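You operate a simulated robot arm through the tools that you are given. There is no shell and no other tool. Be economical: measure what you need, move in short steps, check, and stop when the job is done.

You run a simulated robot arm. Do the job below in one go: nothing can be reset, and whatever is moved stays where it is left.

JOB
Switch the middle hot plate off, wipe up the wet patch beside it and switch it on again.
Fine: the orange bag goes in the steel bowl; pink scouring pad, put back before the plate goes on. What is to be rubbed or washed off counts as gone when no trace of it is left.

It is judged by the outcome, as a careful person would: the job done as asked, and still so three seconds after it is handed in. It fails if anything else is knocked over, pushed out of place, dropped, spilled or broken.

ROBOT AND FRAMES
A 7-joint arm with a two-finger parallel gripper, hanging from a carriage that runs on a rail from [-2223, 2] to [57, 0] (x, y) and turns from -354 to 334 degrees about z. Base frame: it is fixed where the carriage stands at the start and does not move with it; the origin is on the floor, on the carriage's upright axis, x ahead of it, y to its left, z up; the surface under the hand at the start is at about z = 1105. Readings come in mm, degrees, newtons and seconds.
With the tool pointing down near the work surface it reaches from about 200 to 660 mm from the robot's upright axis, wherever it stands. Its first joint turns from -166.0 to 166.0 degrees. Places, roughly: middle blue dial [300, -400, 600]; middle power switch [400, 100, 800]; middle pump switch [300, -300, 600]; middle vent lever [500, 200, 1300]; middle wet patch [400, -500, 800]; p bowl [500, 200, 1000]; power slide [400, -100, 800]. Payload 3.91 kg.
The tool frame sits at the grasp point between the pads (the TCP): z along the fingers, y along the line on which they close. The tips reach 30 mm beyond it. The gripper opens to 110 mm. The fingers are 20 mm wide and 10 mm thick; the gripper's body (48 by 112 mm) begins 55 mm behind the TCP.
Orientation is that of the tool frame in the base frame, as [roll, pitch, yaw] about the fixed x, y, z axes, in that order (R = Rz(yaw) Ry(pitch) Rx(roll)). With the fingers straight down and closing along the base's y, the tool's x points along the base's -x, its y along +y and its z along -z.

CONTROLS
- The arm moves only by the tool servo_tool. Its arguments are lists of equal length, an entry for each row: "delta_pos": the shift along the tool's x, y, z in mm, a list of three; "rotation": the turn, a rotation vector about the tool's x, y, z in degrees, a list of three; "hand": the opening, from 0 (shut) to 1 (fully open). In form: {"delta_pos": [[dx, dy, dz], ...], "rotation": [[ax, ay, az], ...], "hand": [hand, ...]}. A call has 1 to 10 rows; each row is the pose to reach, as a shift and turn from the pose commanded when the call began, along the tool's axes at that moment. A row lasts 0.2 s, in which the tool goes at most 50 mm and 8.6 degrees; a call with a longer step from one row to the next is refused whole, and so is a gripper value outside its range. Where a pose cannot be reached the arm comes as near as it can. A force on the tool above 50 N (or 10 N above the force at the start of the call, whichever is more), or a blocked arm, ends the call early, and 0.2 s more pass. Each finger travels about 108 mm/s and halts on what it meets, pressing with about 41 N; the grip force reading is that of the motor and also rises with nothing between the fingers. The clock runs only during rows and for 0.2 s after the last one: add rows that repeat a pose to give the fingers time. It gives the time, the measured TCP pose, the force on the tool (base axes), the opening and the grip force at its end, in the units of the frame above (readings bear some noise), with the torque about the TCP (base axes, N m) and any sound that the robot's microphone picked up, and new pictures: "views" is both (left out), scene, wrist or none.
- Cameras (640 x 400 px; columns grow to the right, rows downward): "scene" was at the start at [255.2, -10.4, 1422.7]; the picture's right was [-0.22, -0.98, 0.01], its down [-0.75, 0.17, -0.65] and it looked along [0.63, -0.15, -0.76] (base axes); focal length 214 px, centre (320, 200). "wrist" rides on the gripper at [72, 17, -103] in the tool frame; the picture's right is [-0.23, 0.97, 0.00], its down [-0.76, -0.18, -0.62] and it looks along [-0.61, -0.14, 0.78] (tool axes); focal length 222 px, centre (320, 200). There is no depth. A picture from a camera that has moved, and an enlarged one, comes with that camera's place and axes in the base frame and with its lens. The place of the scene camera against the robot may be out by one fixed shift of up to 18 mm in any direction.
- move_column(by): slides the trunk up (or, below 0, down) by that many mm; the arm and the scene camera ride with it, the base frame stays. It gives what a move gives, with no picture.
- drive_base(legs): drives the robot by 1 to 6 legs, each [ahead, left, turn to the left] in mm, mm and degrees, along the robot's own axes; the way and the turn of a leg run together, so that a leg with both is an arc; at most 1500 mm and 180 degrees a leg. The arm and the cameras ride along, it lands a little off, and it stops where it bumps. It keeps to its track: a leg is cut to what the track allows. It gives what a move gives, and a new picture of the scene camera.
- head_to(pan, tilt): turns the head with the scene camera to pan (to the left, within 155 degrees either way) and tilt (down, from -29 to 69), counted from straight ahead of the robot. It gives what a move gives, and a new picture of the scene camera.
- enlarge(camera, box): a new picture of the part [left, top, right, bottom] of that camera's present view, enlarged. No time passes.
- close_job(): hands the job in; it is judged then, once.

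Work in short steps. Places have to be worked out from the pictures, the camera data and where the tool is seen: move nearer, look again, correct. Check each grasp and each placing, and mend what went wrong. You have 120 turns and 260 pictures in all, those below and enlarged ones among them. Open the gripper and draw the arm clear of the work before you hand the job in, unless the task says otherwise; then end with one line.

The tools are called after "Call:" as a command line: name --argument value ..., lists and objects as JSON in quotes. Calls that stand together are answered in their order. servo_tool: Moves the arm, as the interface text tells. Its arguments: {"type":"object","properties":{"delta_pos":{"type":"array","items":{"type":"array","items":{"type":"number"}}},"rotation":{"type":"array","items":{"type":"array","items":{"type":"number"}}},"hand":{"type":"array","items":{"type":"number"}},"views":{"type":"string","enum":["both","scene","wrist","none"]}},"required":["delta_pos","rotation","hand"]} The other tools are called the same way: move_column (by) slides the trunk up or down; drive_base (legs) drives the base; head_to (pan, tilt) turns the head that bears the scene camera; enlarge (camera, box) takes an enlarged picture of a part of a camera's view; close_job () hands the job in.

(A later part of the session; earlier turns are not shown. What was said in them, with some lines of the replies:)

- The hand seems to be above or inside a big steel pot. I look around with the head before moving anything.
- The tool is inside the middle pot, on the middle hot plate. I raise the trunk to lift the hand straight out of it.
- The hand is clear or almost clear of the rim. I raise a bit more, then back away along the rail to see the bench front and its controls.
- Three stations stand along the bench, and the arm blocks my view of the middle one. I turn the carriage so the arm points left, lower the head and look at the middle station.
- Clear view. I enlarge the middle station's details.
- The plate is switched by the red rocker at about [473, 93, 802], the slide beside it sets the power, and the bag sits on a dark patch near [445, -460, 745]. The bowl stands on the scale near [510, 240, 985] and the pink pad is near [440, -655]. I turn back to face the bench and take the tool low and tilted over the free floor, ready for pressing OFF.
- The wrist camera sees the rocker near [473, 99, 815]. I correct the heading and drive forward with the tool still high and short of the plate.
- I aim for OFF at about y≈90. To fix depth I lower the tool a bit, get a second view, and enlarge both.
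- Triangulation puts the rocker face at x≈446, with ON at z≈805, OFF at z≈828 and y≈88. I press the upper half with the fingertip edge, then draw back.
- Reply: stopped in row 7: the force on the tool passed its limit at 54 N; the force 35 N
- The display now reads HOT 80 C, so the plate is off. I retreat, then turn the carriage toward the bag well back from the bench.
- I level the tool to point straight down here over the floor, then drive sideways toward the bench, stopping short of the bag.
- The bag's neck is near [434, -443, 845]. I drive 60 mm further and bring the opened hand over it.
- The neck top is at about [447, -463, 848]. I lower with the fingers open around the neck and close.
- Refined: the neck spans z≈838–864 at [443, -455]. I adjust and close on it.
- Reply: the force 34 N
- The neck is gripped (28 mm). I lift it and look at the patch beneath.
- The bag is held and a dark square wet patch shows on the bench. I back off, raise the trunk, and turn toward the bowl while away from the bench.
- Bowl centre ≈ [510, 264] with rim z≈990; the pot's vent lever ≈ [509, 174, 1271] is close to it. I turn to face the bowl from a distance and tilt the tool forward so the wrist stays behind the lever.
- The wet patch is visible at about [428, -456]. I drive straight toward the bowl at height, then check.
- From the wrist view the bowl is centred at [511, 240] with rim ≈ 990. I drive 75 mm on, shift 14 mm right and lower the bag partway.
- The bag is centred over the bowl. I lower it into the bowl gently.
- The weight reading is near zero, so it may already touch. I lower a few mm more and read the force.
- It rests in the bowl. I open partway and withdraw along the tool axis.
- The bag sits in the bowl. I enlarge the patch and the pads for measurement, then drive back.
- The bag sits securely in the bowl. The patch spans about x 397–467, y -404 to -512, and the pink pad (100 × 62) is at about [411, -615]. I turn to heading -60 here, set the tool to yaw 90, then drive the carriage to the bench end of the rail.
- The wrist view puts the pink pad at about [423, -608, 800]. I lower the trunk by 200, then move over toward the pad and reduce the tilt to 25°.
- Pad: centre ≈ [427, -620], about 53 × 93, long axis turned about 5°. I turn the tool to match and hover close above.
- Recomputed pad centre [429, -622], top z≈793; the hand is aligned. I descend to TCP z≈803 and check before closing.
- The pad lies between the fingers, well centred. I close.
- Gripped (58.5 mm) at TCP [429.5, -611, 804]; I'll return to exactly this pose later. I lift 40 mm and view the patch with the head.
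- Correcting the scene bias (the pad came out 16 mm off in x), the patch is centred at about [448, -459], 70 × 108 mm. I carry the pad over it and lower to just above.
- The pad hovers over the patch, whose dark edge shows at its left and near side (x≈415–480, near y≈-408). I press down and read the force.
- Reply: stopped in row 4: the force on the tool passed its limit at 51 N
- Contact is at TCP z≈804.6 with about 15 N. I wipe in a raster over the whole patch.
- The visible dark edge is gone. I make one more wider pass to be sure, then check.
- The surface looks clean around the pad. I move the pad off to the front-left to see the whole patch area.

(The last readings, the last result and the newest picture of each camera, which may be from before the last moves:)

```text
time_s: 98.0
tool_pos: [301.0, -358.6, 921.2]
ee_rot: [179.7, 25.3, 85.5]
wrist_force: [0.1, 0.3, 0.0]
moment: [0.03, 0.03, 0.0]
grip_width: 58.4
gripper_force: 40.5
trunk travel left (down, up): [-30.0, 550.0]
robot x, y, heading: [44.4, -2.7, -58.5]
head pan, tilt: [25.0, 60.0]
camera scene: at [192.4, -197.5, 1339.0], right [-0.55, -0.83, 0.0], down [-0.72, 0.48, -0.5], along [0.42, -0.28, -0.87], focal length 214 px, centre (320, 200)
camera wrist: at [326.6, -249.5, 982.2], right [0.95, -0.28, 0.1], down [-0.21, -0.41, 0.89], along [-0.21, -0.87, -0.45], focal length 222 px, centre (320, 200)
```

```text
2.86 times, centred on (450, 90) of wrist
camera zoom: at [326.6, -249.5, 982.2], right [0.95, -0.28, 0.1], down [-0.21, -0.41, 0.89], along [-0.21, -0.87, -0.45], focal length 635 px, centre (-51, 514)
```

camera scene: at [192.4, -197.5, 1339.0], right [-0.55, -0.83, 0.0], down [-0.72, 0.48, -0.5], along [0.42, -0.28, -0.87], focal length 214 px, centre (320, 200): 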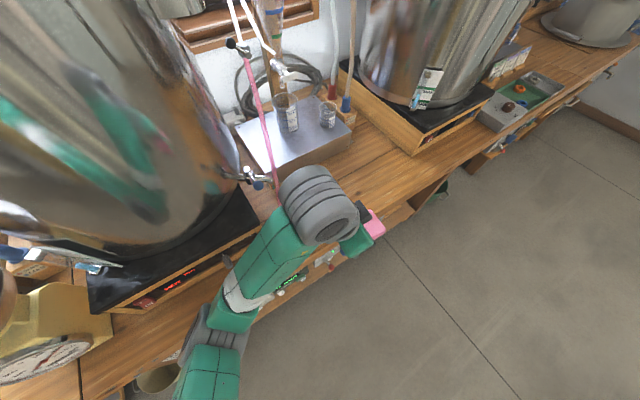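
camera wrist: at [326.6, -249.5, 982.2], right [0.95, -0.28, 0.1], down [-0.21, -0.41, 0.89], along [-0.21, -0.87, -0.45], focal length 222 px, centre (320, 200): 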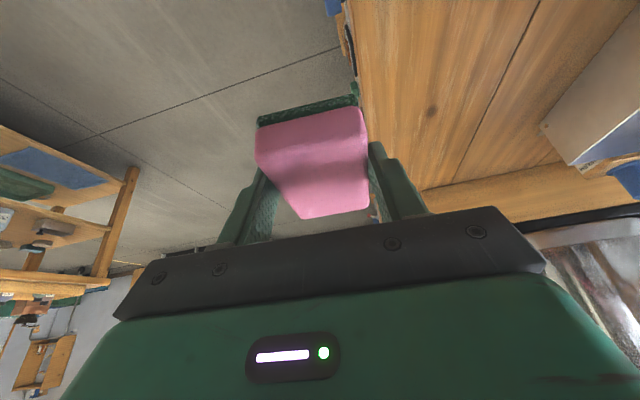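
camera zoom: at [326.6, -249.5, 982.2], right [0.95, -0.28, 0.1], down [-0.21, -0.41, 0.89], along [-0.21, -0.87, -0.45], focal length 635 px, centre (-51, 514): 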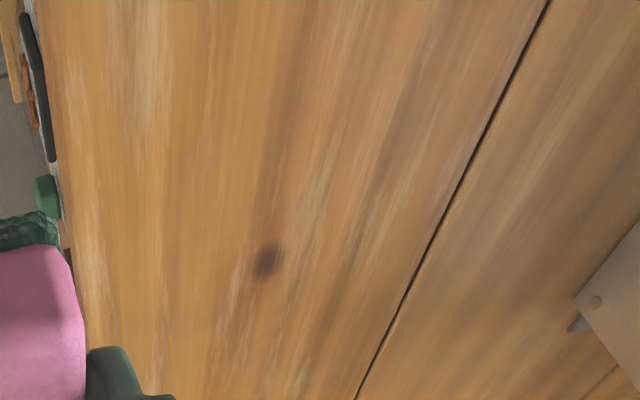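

A small dark spot remains at about [429, -494]; it may be a knot in the wood. I enlarge it.

Call:
enlarge --camera "wrist" --box '[412, 95, 452, 120]'

Call:
enlarge --camera "scene" --box '[330, 140, 430, 210]'

```text
16.00 times, centred on (432, 108) of wrist
camera zoom: at [326.6, -249.5, 982.2], right [0.95, -0.28, 0.1], down [-0.21, -0.41, 0.89], along [-0.21, -0.87, -0.45], focal length 3554 px, centre (-1472, 1680)
```

zoom: 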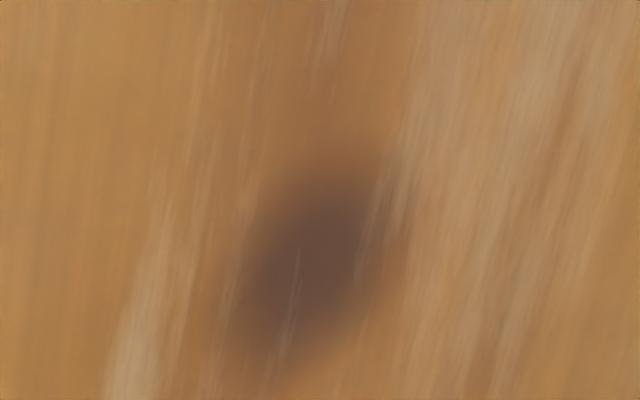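

```text
5.71 times, centred on (380, 175) of scene
camera zoom: at [192.4, -197.5, 1339.0], right [-0.55, -0.83, 0.0], down [-0.72, 0.48, -0.5], along [0.42, -0.28, -0.87], focal length 1226 px, centre (-23, 343)
```

zoom: 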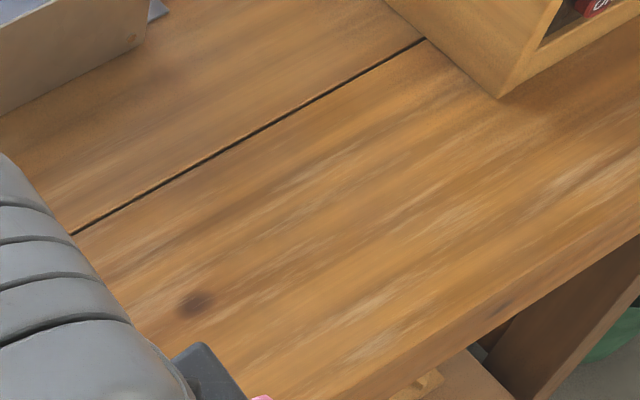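

It blends smoothly into the grain, so it looks like a knot. To be sure I wipe once more centred on it, with firmer contact, on the way back.

Call:
servo_tool --delta_pos '[[-24, 34, 17], [-48, 68, 33], [-72, 103, 50], [-94.6, 137, 66], [-78, 137, 105], [-58.3, 137.1, 144.2], [-55.5, 137.1, 150.5], [-54.5, 137.1, 153], [-54, 137.1, 154]]' --rotation '[[0, 0, 0], [0, 0, 0], [0, 0, 0], [0, 0, 0], [0, 0, 0], [0, 0, 0], [0, 0, 0], [0, 0, 0], [0, 0, 0]]' --hand '[0.2, 0.2, 0.2, 0.2, 0.2, 0.2, 0.2, 0.2, 0.2]' --views "none"

Call:
servo_tool --delta_pos '[[18, -1.5, -8.4], [-18, 1.5, 8.4], [18, -1.5, -8.4], [-18, 1.5, 8.4], [1, 15, -0.5], [-1, -15, 0.5], [0, 0, 0], [-17, 0, -36]]' --rotation '[[0, 0, 0], [0, 0, 0], [0, 0, 0], [0, 0, 0], [0, 0, 0], [0, 0, 0], [0, 0, 0], [0, 0, 0]]' --hand '[0.2, 0.2, 0.2, 0.2, 0.2, 0.2, 0.2, 0.2]' --views "none"

```text
time_s: 100.0
tool_pos: [427.1, -484.7, 805.0]
ee_rot: [179.7, 25.2, 85.3]
wrist_force: [-0.2, 0.1, -1.1]
moment: [-0.02, 0.01, 0.01]
grip_width: 58.5
gripper_force: 40.9
trunk travel left (down, up): [-30.0, 550.0]
robot x, y, heading: [42.8, -2.8, -58.3]
head pan, tilt: [25.0, 60.0]
```

```text
time_s: 101.8
tool_pos: [428.2, -484.1, 844.9]
ee_rot: [179.8, 25.3, 85.5]
wrist_force: [-0.7, -0.2, -0.1]
moment: [-0.01, -0.02, -0.01]
grip_width: 58.6
gripper_force: 41.0
trunk travel left (down, up): [-30.0, 550.0]
robot x, y, heading: [40.8, 3.8, -58.4]
head pan, tilt: [25.0, 60.0]
```

That pass was barely touching (0 N at z 805). I repeat it at z≈801 with real contact.

Call:
servo_tool --delta_pos '[[8, 0, 18], [15, 0, 33], [17, 0, 36.5], [18, 0, 38.5], [18.6, 0, 40]]' --rotation '[[0, 0, 0], [0, 0, 0], [0, 0, 0], [0, 0, 0], [0, 0, 0]]' --hand '[0.2, 0.2, 0.2, 0.2, 0.2]' --views "none"

Call:
servo_tool --delta_pos '[[18, -1.5, -8.4], [-18, 1.5, 8.4], [18, -1.5, -8.4], [-18, 1.5, 8.4], [1, 15, -0.5], [-1, -15, 0.5], [0, 0, 0]]' --rotation '[[0, 0, 0], [0, 0, 0], [0, 0, 0], [0, 0, 0], [0, 0, 0], [0, 0, 0], [0, 0, 0]]' --hand '[0.2, 0.2, 0.2, 0.2, 0.2, 0.2, 0.2]' --views "none"

```text
time_s: 103.0
tool_pos: [428.4, -483.9, 802.1]
ee_rot: [179.7, 25.3, 85.3]
wrist_force: [-6.3, 6.5, 20.7]
moment: [0.75, 0.08, 0.19]
grip_width: 58.7
gripper_force: 41.3
trunk travel left (down, up): [-30.0, 550.0]
robot x, y, heading: [43.8, 0.2, -58.2]
head pan, tilt: [25.0, 60.0]
```

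```text
time_s: 103.6
tool_pos: [431.0, -488.5, 805.0]
ee_rot: [179.5, 25.5, 85.8]
wrist_force: [1.0, -1.1, 0.5]
moment: [0.12, 0.01, -0.03]
grip_width: 58.5
gripper_force: 41.5
trunk travel left (down, up): [-30.0, 550.0]
robot x, y, heading: [44.8, 0.8, -58.4]
head pan, tilt: [25.0, 60.0]
stopped in row 2: the force on the tool passed its limit at 57 N (the readings are from after the stop); the commanded pose is now the measured one
```

Contact is firm; a force peak stopped the pass. I do a lighter back-and-forth, then lift and look at the spot again.

Call:
servo_tool --delta_pos '[[1, 0, 2], [10, -1, -2.5], [19, -1.5, -6.5], [10, -1, -2.5], [1, 0, 2], [-9, 0.8, 6.2], [-18, 1.5, 10], [-9, 0.8, 6.2], [1, 0, 2], [-17, 0, -36]]' --rotation '[[0, 0, 0], [0, 0, 0], [0, 0, 0], [0, 0, 0], [0, 0, 0], [0, 0, 0], [0, 0, 0], [0, 0, 0], [0, 0, 0], [0, 0, 0]]' --hand '[0.2, 0.2, 0.2, 0.2, 0.2, 0.2, 0.2, 0.2, 0.2, 0.2]' --views "wrist"

```text
time_s: 105.8
tool_pos: [430.7, -486.1, 844.4]
ee_rot: [179.6, 25.2, 85.6]
wrist_force: [-1.5, -0.6, 1.3]
moment: [-0.01, -0.04, -0.03]
grip_width: 58.6
gripper_force: 40.9
trunk travel left (down, up): [-30.0, 550.0]
robot x, y, heading: [41.3, -0.5, -58.4]
head pan, tilt: [25.0, 60.0]
camera wrist: at [455.6, -376.7, 905.3], right [0.96, -0.28, 0.1], down [-0.21, -0.41, 0.89], along [-0.2, -0.87, -0.45], focal length 222 px, centre (320, 200)
```

wrist: 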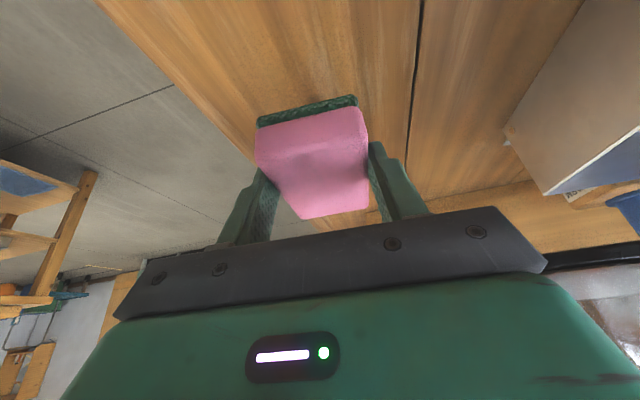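

I move off to the side again to compare the spot.

Call:
servo_tool --delta_pos '[[5, -36, -19], [10, -72, -38], [15, -108, -57], [19, -144, -75], [19, -144, -75]]' --rotation '[[0, 0, 0], [0, 0, 0], [0, 0, 0], [0, 0, 0], [0, 0, 0]]' --hand '[0.2, 0.2, 0.2, 0.2, 0.2]' --views "none"

Call:
enlarge --camera "wrist" --box '[340, 0, 580, 150]'

```text
time_s: 107.0
tool_pos: [289.7, -422.7, 900.8]
ee_rot: [179.7, 25.3, 85.8]
wrist_force: [0.1, -0.1, -0.7]
moment: [-0.01, -0.02, -0.01]
grip_width: 58.4
gripper_force: 40.4
trunk travel left (down, up): [-30.0, 550.0]
robot x, y, heading: [45.4, 5.2, -58.5]
head pan, tilt: [25.0, 60.0]
```

```text
2.67 times, centred on (460, 75) of wrist
camera zoom: at [314.0, -314.1, 962.3], right [0.96, -0.27, 0.1], down [-0.21, -0.41, 0.89], along [-0.2, -0.87, -0.45], focal length 592 px, centre (-53, 533)
```

zoom: 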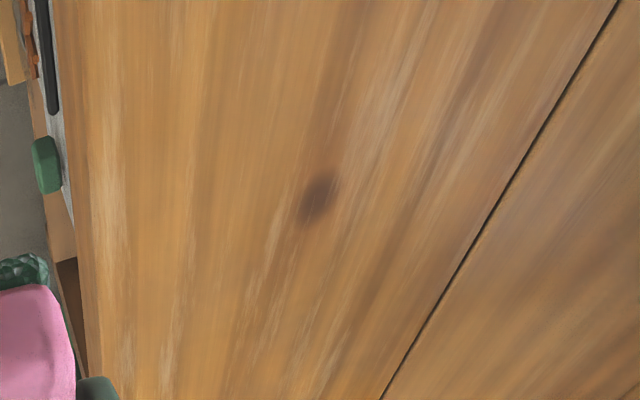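

The spot is unchanged and follows the grain, so it is a knot in the wood; the wet patch is gone. I bring the pad back over its original spot.

Call:
servo_tool --delta_pos '[[-25, 28, 23], [-50, 56, 45], [-75, 84, 68], [-100, 112, 91], [-125, 140, 113], [-137, 153.7, 124.5], [-137, 153.7, 124.5]]' --rotation '[[0, 0, 0], [0, 0, 0], [0, 0, 0], [0, 0, 0], [0, 0, 0], [0, 0, 0], [0, 0, 0]]' --hand '[0.2, 0.2, 0.2, 0.2, 0.2, 0.2, 0.2]' --views "wrist"

```text
time_s: 108.6
tool_pos: [433.8, -613.3, 849.2]
ee_rot: [179.6, 25.2, 85.7]
wrist_force: [0.4, -0.7, 0.0]
moment: [0.01, 0.03, 0.02]
grip_width: 58.6
gripper_force: 41.4
trunk travel left (down, up): [-30.0, 550.0]
robot x, y, heading: [44.5, 4.1, -58.4]
head pan, tilt: [25.0, 60.0]
camera wrist: at [457.4, -504.2, 910.4], right [0.96, -0.27, 0.1], down [-0.21, -0.41, 0.89], along [-0.2, -0.87, -0.45], focal length 222 px, centre (320, 200)
```

wrist: 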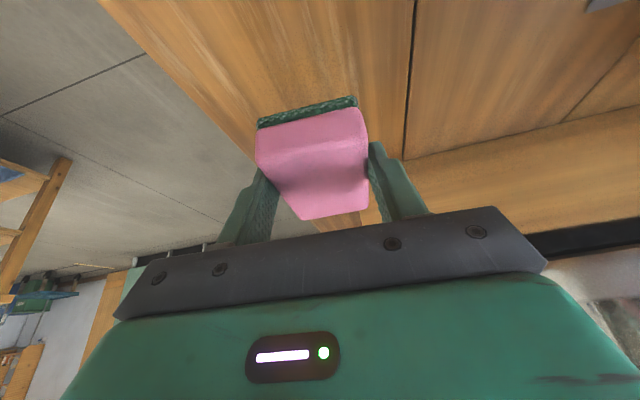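

I shift to TCP [427, -611] and lower to contact.

Call:
servo_tool --delta_pos '[[1.6, -7, -0.8], [10, -7, 18], [17, -7, 33], [19.4, -7, 37.5], [20.2, -7, 39.1], [20.2, -7, 39.1]]' --rotation '[[0, 0, 0], [0, 0, 0], [0, 0, 0], [0, 0, 0], [0, 0, 0], [0, 0, 0]]' --hand '[0.2, 0.2, 0.2, 0.2, 0.2, 0.2]' --views "wrist"

```text
time_s: 110.0
tool_pos: [426.8, -609.7, 804.9]
ee_rot: [179.7, 25.3, 85.7]
wrist_force: [0.4, -0.3, -0.3]
moment: [-0.01, 0.01, 0.01]
grip_width: 58.5
gripper_force: 40.4
trunk travel left (down, up): [-30.0, 550.0]
robot x, y, heading: [42.5, -2.0, -58.6]
head pan, tilt: [25.0, 60.0]
camera wrist: at [450.5, -501.6, 866.1], right [0.96, -0.27, 0.1], down [-0.21, -0.41, 0.89], along [-0.2, -0.87, -0.45], focal length 222 px, centre (320, 200)
```

wrist: 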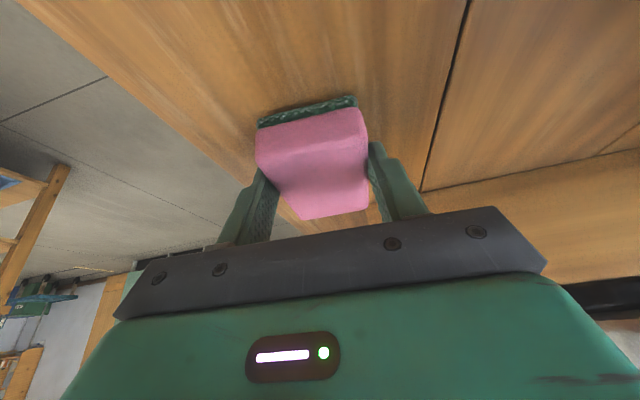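

Still no contact, and only a millimetre or so is left. I lower about 1.5 mm, then open and rise.

Call:
servo_tool --delta_pos '[[0.4, 0, 0.9], [0.7, 0, 1.5], [0.7, 0, 1.5]]' --rotation '[[0, 0, 0], [0, 0, 0], [0, 0, 0]]' --hand '[0.2, 0.2, 0.2]' --views "none"

Call:
servo_tool --delta_pos '[[0, 0, 0], [0, 0, 0], [0, 0, 0], [0, 0, 0], [-8, 0, -18], [-25, 0, -54], [-38, 0, -82], [-38, 0, -82]]' --rotation '[[0, 0, 0], [0, 0, 0], [0, 0, 0], [0, 0, 0], [0, 0, 0], [0, 0, 0], [0, 0, 0], [0, 0, 0]]' --hand '[0.56, 0.62, 0.75, 0.8, 0.8, 0.8, 0.8, 0.8]' --views "wrist"

```text
time_s: 110.8
tool_pos: [426.2, -611.0, 802.8]
ee_rot: [179.6, 25.3, 85.7]
wrist_force: [0.3, 0.2, 0.4]
moment: [-0.01, -0.01, -0.01]
grip_width: 58.7
gripper_force: 41.2
trunk travel left (down, up): [-30.0, 550.0]
robot x, y, heading: [43.1, 3.9, -58.4]
head pan, tilt: [25.0, 60.0]
```

```text
time_s: 112.6
tool_pos: [425.2, -609.3, 894.7]
ee_rot: [179.6, 25.3, 85.8]
wrist_force: [-1.0, -0.2, -0.3]
moment: [-0.02, 0.03, -0.03]
grip_width: 88.4
gripper_force: 0.0
trunk travel left (down, up): [-30.0, 550.0]
robot x, y, heading: [44.4, -0.2, -58.5]
head pan, tilt: [25.0, 60.0]
camera wrist: at [449.9, -500.0, 955.9], right [0.96, -0.27, 0.1], down [-0.21, -0.41, 0.89], along [-0.2, -0.87, -0.45], focal length 222 px, centre (320, 200)
```

wrist: 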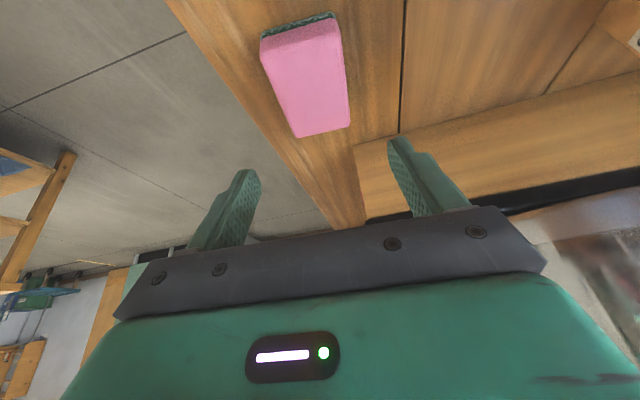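

The pad is back within 2–3 mm of its original corners. I back the carriage away, retract the arm and turn to face the plate again.

Call:
drive_base --legs '[[-209, -341, 0]]'

Call:
servo_tool --delta_pos '[[27, -22, -13], [54, -44, -26], [82, -67, -39], [109, -89, -51], [109, -89, -51]]' --rotation '[[0, 0, 0], [0, 0, 0], [0, 0, 0], [0, 0, 0], [0, 0, 0]]' --hand '[0.6, 0.4, 0.2, 0, 0]' --views "none"

Call:
drive_base --legs '[[0, 0, 58.5]]'

```text
time_s: 115.1
tool_pos: [19.7, -612.9, 894.2]
ee_rot: [179.5, 25.3, 85.2]
wrist_force: [-0.1, 0.8, -0.9]
moment: [0.03, 0.02, -0.01]
grip_width: 87.9
gripper_force: 0.1
trunk travel left (down, up): [-30.0, 550.0]
robot x, y, heading: [-358.1, 0.2, -59.1]
head pan, tilt: [25.0, 60.0]
camera scene: at [-209.9, -198.5, 1338.9], right [-0.56, -0.83, 0.0], down [-0.72, 0.48, -0.5], along [0.41, -0.28, -0.87], focal length 214 px, centre (320, 200)
```

scene: 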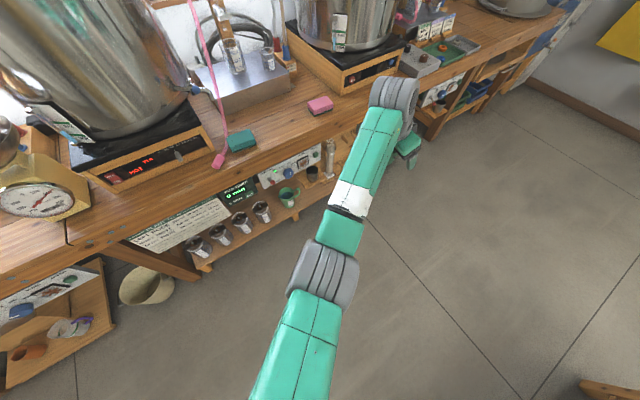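

```text
time_s: 116.3
tool_pos: [-59.7, -486.4, 892.0]
ee_rot: [179.5, 25.3, 85.1]
wrist_force: [0.6, 0.0, 0.4]
moment: [-0.03, 0.02, 0.0]
grip_width: 0.0
gripper_force: 37.5
trunk travel left (down, up): [-30.0, 550.0]
robot x, y, heading: [-357.4, -0.3, -58.8]
head pan, tilt: [25.0, 60.0]
```

```text
time_s: 119.3
tool_pos: [212.9, 2.5, 891.3]
ee_rot: [179.7, 25.4, 143.7]
wrist_force: [0.7, 0.0, 0.4]
moment: [0.01, -0.02, 0.01]
grip_width: 0.0
gripper_force: 38.1
trunk travel left (down, up): [-30.0, 550.0]
robot x, y, heading: [-359.4, 3.0, -0.6]
head pan, tilt: [25.0, 60.0]
camera scene: at [-107.6, 36.6, 1339.0], right [0.42, -0.91, 0.0], down [-0.79, -0.36, -0.5], along [0.45, 0.21, -0.87], focal length 214 px, centre (320, 200)
```

scene: 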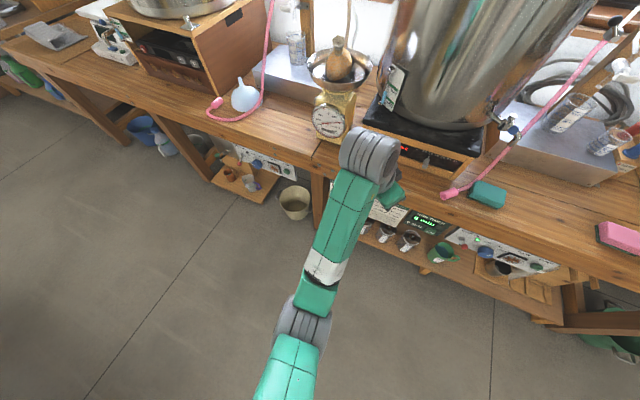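

I set the tool back to the pressing orientation (yaw 180, pitch 48) here in free space.

Call:
servo_tool --delta_pos '[[0, 0, 0], [0, 0, 0], [0, 0, 0], [0, 0, 0], [0, 0, 0], [0, 0, 0]]' --rotation '[[-3, 0, -6.4], [-6.1, 0, -12.8], [-9.1, 0, -19.2], [-12.2, 0, -25.6], [-15.2, 0, -32], [-15.2, 0, -32]]' --hand '[0, 0, 0, 0, 0, 0]' --views "none"

Call:
servo_tool --delta_pos '[[0, 30, 0], [0, 60, 0], [0, 85, 0], [0, 85, 0]]' --rotation '[[0, -8, 0], [0, -16, 0], [0, -23, 0], [0, -23, 0]]' --hand '[0, 0, 0, 0]' --views "wrist"

```text
time_s: 120.7
tool_pos: [213.2, 0.7, 891.7]
ee_rot: [179.6, 25.5, 179.3]
wrist_force: [0.8, -0.2, 0.6]
moment: [0.02, -0.01, 0.02]
grip_width: 0.2
gripper_force: 37.3
trunk travel left (down, up): [-30.0, 550.0]
robot x, y, heading: [-359.5, -0.5, -0.3]
head pan, tilt: [25.0, 60.0]
```

```text
time_s: 121.7
tool_pos: [213.7, 86.8, 893.6]
ee_rot: [179.4, 48.6, 178.9]
wrist_force: [0.2, -0.4, -0.1]
moment: [-0.02, -0.01, 0.03]
grip_width: 0.0
gripper_force: 37.7
trunk travel left (down, up): [-30.0, 550.0]
robot x, y, heading: [-360.0, 0.9, -0.3]
head pan, tilt: [25.0, 60.0]
camera wrist: at [88.4, 105.4, 905.4], right [0.16, 0.97, 0.18], down [0.03, -0.19, 0.98], along [0.99, -0.15, -0.06], focal length 222 px, centre (320, 200)
```

wrist: 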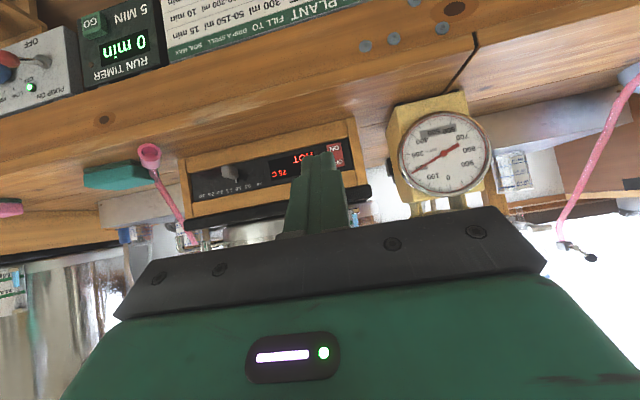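

I drive forward so the tip is close before the rocker, then re-measure.

Call:
drive_base --legs '[[155, 0, 0]]'

Call:
servo_tool --delta_pos '[[27, 0, 25], [42, 0, 37], [42, 0, 37]]' --rotation '[[0, 0, 0], [0, 0, 0], [0, 0, 0]]' --hand '[0, 0, 0]' --views "none"

Call:
enlarge --camera "wrist" --box '[160, 40, 480, 240]'

```text
time_s: 123.1
tool_pos: [371.0, 86.1, 892.3]
ee_rot: [179.4, 48.6, 178.9]
wrist_force: [0.2, 0.5, 0.8]
moment: [0.0, 0.04, 0.01]
grip_width: 0.0
gripper_force: 38.0
trunk travel left (down, up): [-30.0, 550.0]
robot x, y, heading: [-204.3, 1.8, 0.0]
head pan, tilt: [25.0, 60.0]
camera scene: at [49.0, 36.5, 1339.1], right [0.42, -0.91, 0.0], down [-0.79, -0.36, -0.5], along [0.45, 0.21, -0.87], focal length 214 px, centre (320, 200)
```

scene: 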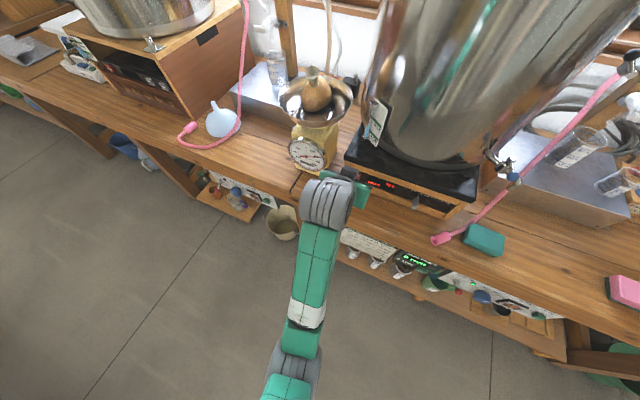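

```text
time_s: 123.9
tool_pos: [370.2, 87.7, 837.2]
ee_rot: [179.5, 48.5, 178.9]
wrist_force: [0.2, 0.1, -0.2]
moment: [-0.01, 0.01, 0.0]
grip_width: 0.0
gripper_force: 37.3
trunk travel left (down, up): [-30.0, 550.0]
robot x, y, heading: [-202.5, 1.4, -0.2]
head pan, tilt: [25.0, 60.0]
```

```text
2.00 times, centred on (320, 140) of wrist
camera zoom: at [244.7, 106.9, 850.1], right [0.16, 0.97, 0.18], down [0.04, -0.18, 0.98], along [0.99, -0.15, -0.06], focal length 444 px, centre (320, 320)
```

zoom: 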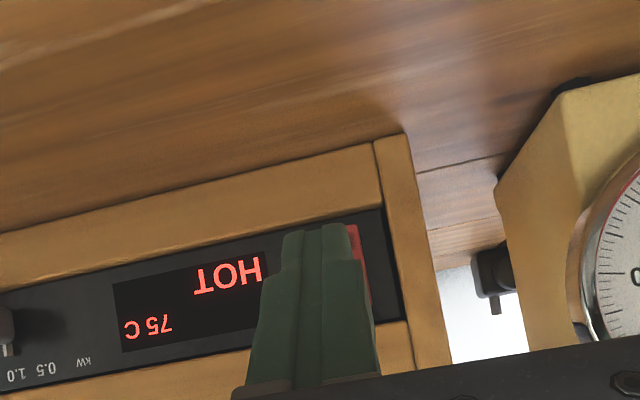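

I press the ON half (z≈801) with the tip edge the same way.

Call:
servo_tool --delta_pos '[[-3.4, 1.4, 39.7], [-3.4, 1.4, 39.7], [-10, 1.6, 47.2], [-12.7, 1.6, 50.2], [-15.3, 1.7, 53.2], [-18, 1.8, 56.2], [-20.6, 1.8, 59.2], [-20.6, 1.8, 59.2]]' --rotation '[[0, 0, 0], [0, 0, 0], [0, 0, 0], [0, 0, 0], [0, 0, 0], [0, 0, 0], [0, 0, 0], [0, 0, 0]]' --hand '[0, 0, 0, 0, 0, 0, 0, 0]' --views "wrist"

```text
time_s: 125.7
tool_pos: [418.2, 88.8, 806.7]
ee_rot: [179.5, 47.8, 179.0]
wrist_force: [-18.9, 1.7, -24.0]
moment: [0.04, 0.79, 0.14]
grip_width: 0.0
gripper_force: 37.8
trunk travel left (down, up): [-30.0, 550.0]
robot x, y, heading: [-205.8, -1.6, -0.1]
head pan, tilt: [25.0, 60.0]
camera wrist: at [294.1, 107.2, 822.1], right [0.16, 0.97, 0.17], down [0.05, -0.18, 0.98], along [0.99, -0.15, -0.08], focal length 222 px, centre (320, 200)
```

wrist: 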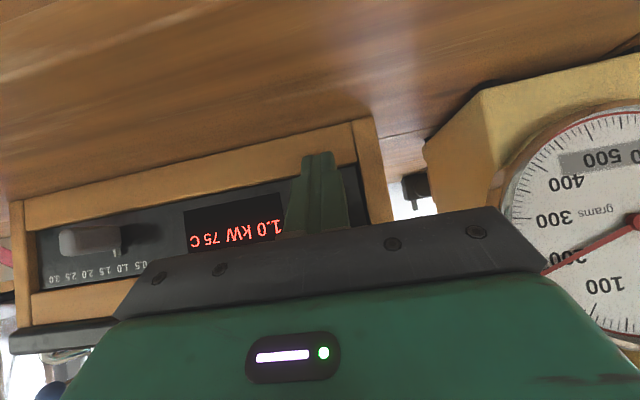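

The display reads 1.0 kW again, so the plate is on. I withdraw straight back, then up and away.

Call:
servo_tool --delta_pos '[[6.6, 0, -7.5], [20, 0, -22], [33, 0, -37], [15, 0, -70], [-10, 0, -110], [-25, 0, -130], [-25, 0, -130]]' --rotation '[[0, 0, 0], [0, 0, 0], [0, 0, 0], [0, 0, 0], [0, 0, 0], [0, 0, 0], [0, 0, 0]]' --hand '[0, 0, 0, 0, 0, 0, 0]' --views "none"

Call:
drive_base --legs '[[-350, 0, 0]]'

Call:
servo_tool --delta_pos '[[0, 0, 0], [0, 0, 0], [0, 0, 0], [0, 0, 0]]' --rotation '[[0, 0, 0], [0, 0, 0], [0, 0, 0], [0, 0, 0]]' --hand '[0.3, 0.6, 0.9, 0.9]' --views "none"

Call:
head_to --pan -20 --tilt 40

Call:
enlarge --camera "scene" --box '[180, 120, 420, 270]'

```text
time_s: 127.3
tool_pos: [346.9, 89.1, 918.7]
ee_rot: [179.3, 48.5, 178.9]
wrist_force: [0.0, -0.2, 0.5]
moment: [-0.01, -0.01, 0.01]
grip_width: 0.0
gripper_force: 37.6
trunk travel left (down, up): [-30.0, 550.0]
robot x, y, heading: [-201.9, -1.6, -0.1]
head pan, tilt: [25.0, 60.0]
```

```text
time_s: 129.6
tool_pos: [-9.1, 85.6, 917.7]
ee_rot: [179.4, 48.5, 178.6]
wrist_force: [0.3, -0.7, -0.5]
moment: [0.01, -0.02, -0.02]
grip_width: 0.2
gripper_force: 37.6
trunk travel left (down, up): [-30.0, 550.0]
robot x, y, heading: [-557.1, 3.1, -0.7]
head pan, tilt: [25.0, 60.0]
camera scene: at [-306.5, 35.6, 1338.9], right [0.41, -0.91, 0.0], down [-0.79, -0.36, -0.5], along [0.46, 0.21, -0.87], focal length 214 px, centre (320, 200)
```

scene: 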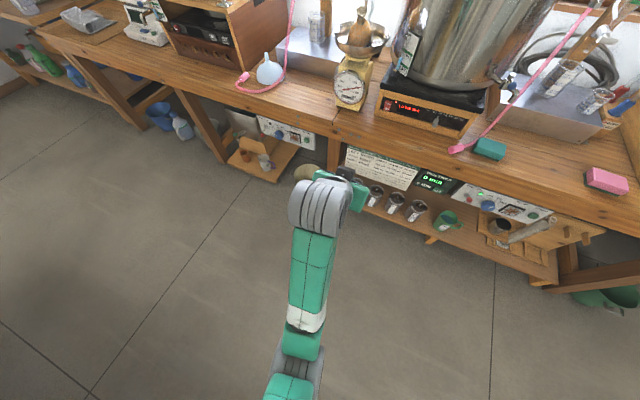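

```text
time_s: 130.6
tool_pos: [-8.1, 85.5, 919.1]
ee_rot: [179.4, 48.5, 178.7]
wrist_force: [0.2, 0.1, -0.2]
moment: [-0.01, -0.01, -0.03]
grip_width: 99.1
gripper_force: 0.0
trunk travel left (down, up): [-30.0, 550.0]
robot x, y, heading: [-554.9, 1.6, -0.5]
head pan, tilt: [25.0, 60.0]
```

```text
time_s: 131.7
tool_pos: [-6.5, 86.3, 917.9]
ee_rot: [179.4, 48.5, 178.7]
wrist_force: [0.1, -0.8, 0.1]
moment: [-0.01, 0.0, -0.02]
grip_width: 99.1
gripper_force: 0.2
trunk travel left (down, up): [-30.0, 550.0]
robot x, y, heading: [-554.2, -2.3, -0.8]
head pan, tilt: [-20.0, 40.0]
camera scene: at [-287.3, -21.8, 1365.7], right [-0.35, -0.94, 0.0], down [-0.6, 0.23, -0.77], along [0.72, -0.27, -0.64], focal length 214 px, centre (320, 200)
```

scene: 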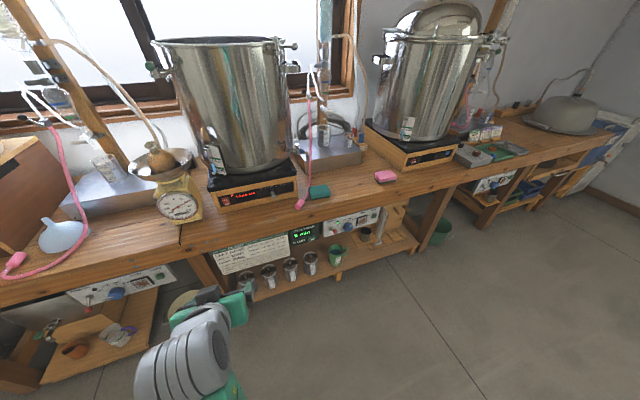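

```text
2.67 times, centred on (300, 195) of scene
camera zoom: at [-287.3, -21.8, 1365.7], right [-0.35, -0.94, 0.0], down [-0.6, 0.23, -0.77], along [0.72, -0.27, -0.64], focal length 572 px, centre (373, 213)
```

zoom: 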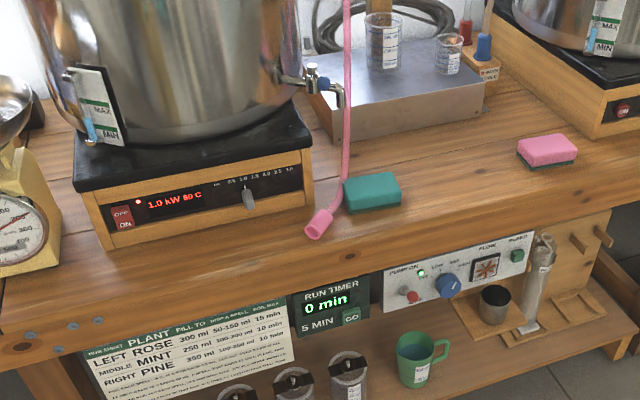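

The plate is on at 1.0 kW, the pad is back and the bag is in the bowl. I take a last close look at the wiped area and the plate.

Call:
enlarge --camera "scene" --box '[300, 155, 400, 215]'

```text
6.40 times, centred on (350, 185) of scene
camera zoom: at [-287.3, -21.8, 1365.7], right [-0.35, -0.94, 0.0], down [-0.6, 0.23, -0.77], along [0.72, -0.27, -0.64], focal length 1373 px, centre (128, 296)
```

zoom: 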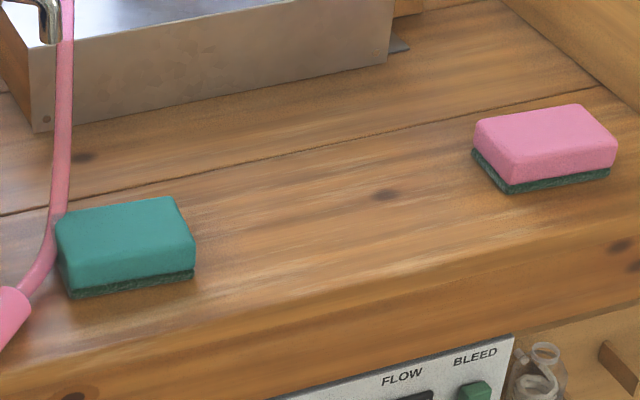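

Only a natural knot is left, like others in this wood. The gripper is open and the arm is clear of the bench, so I hand in.

Call:
close_job

```text
The job is handed in.
```

The middle hot plate was switched off, the orange bag moved to the steel bowl, and the wet patch wiped away with the pink pad. The pad then went back in its place (within 2–3 mm), and the plate is on again at 1.0 kW.
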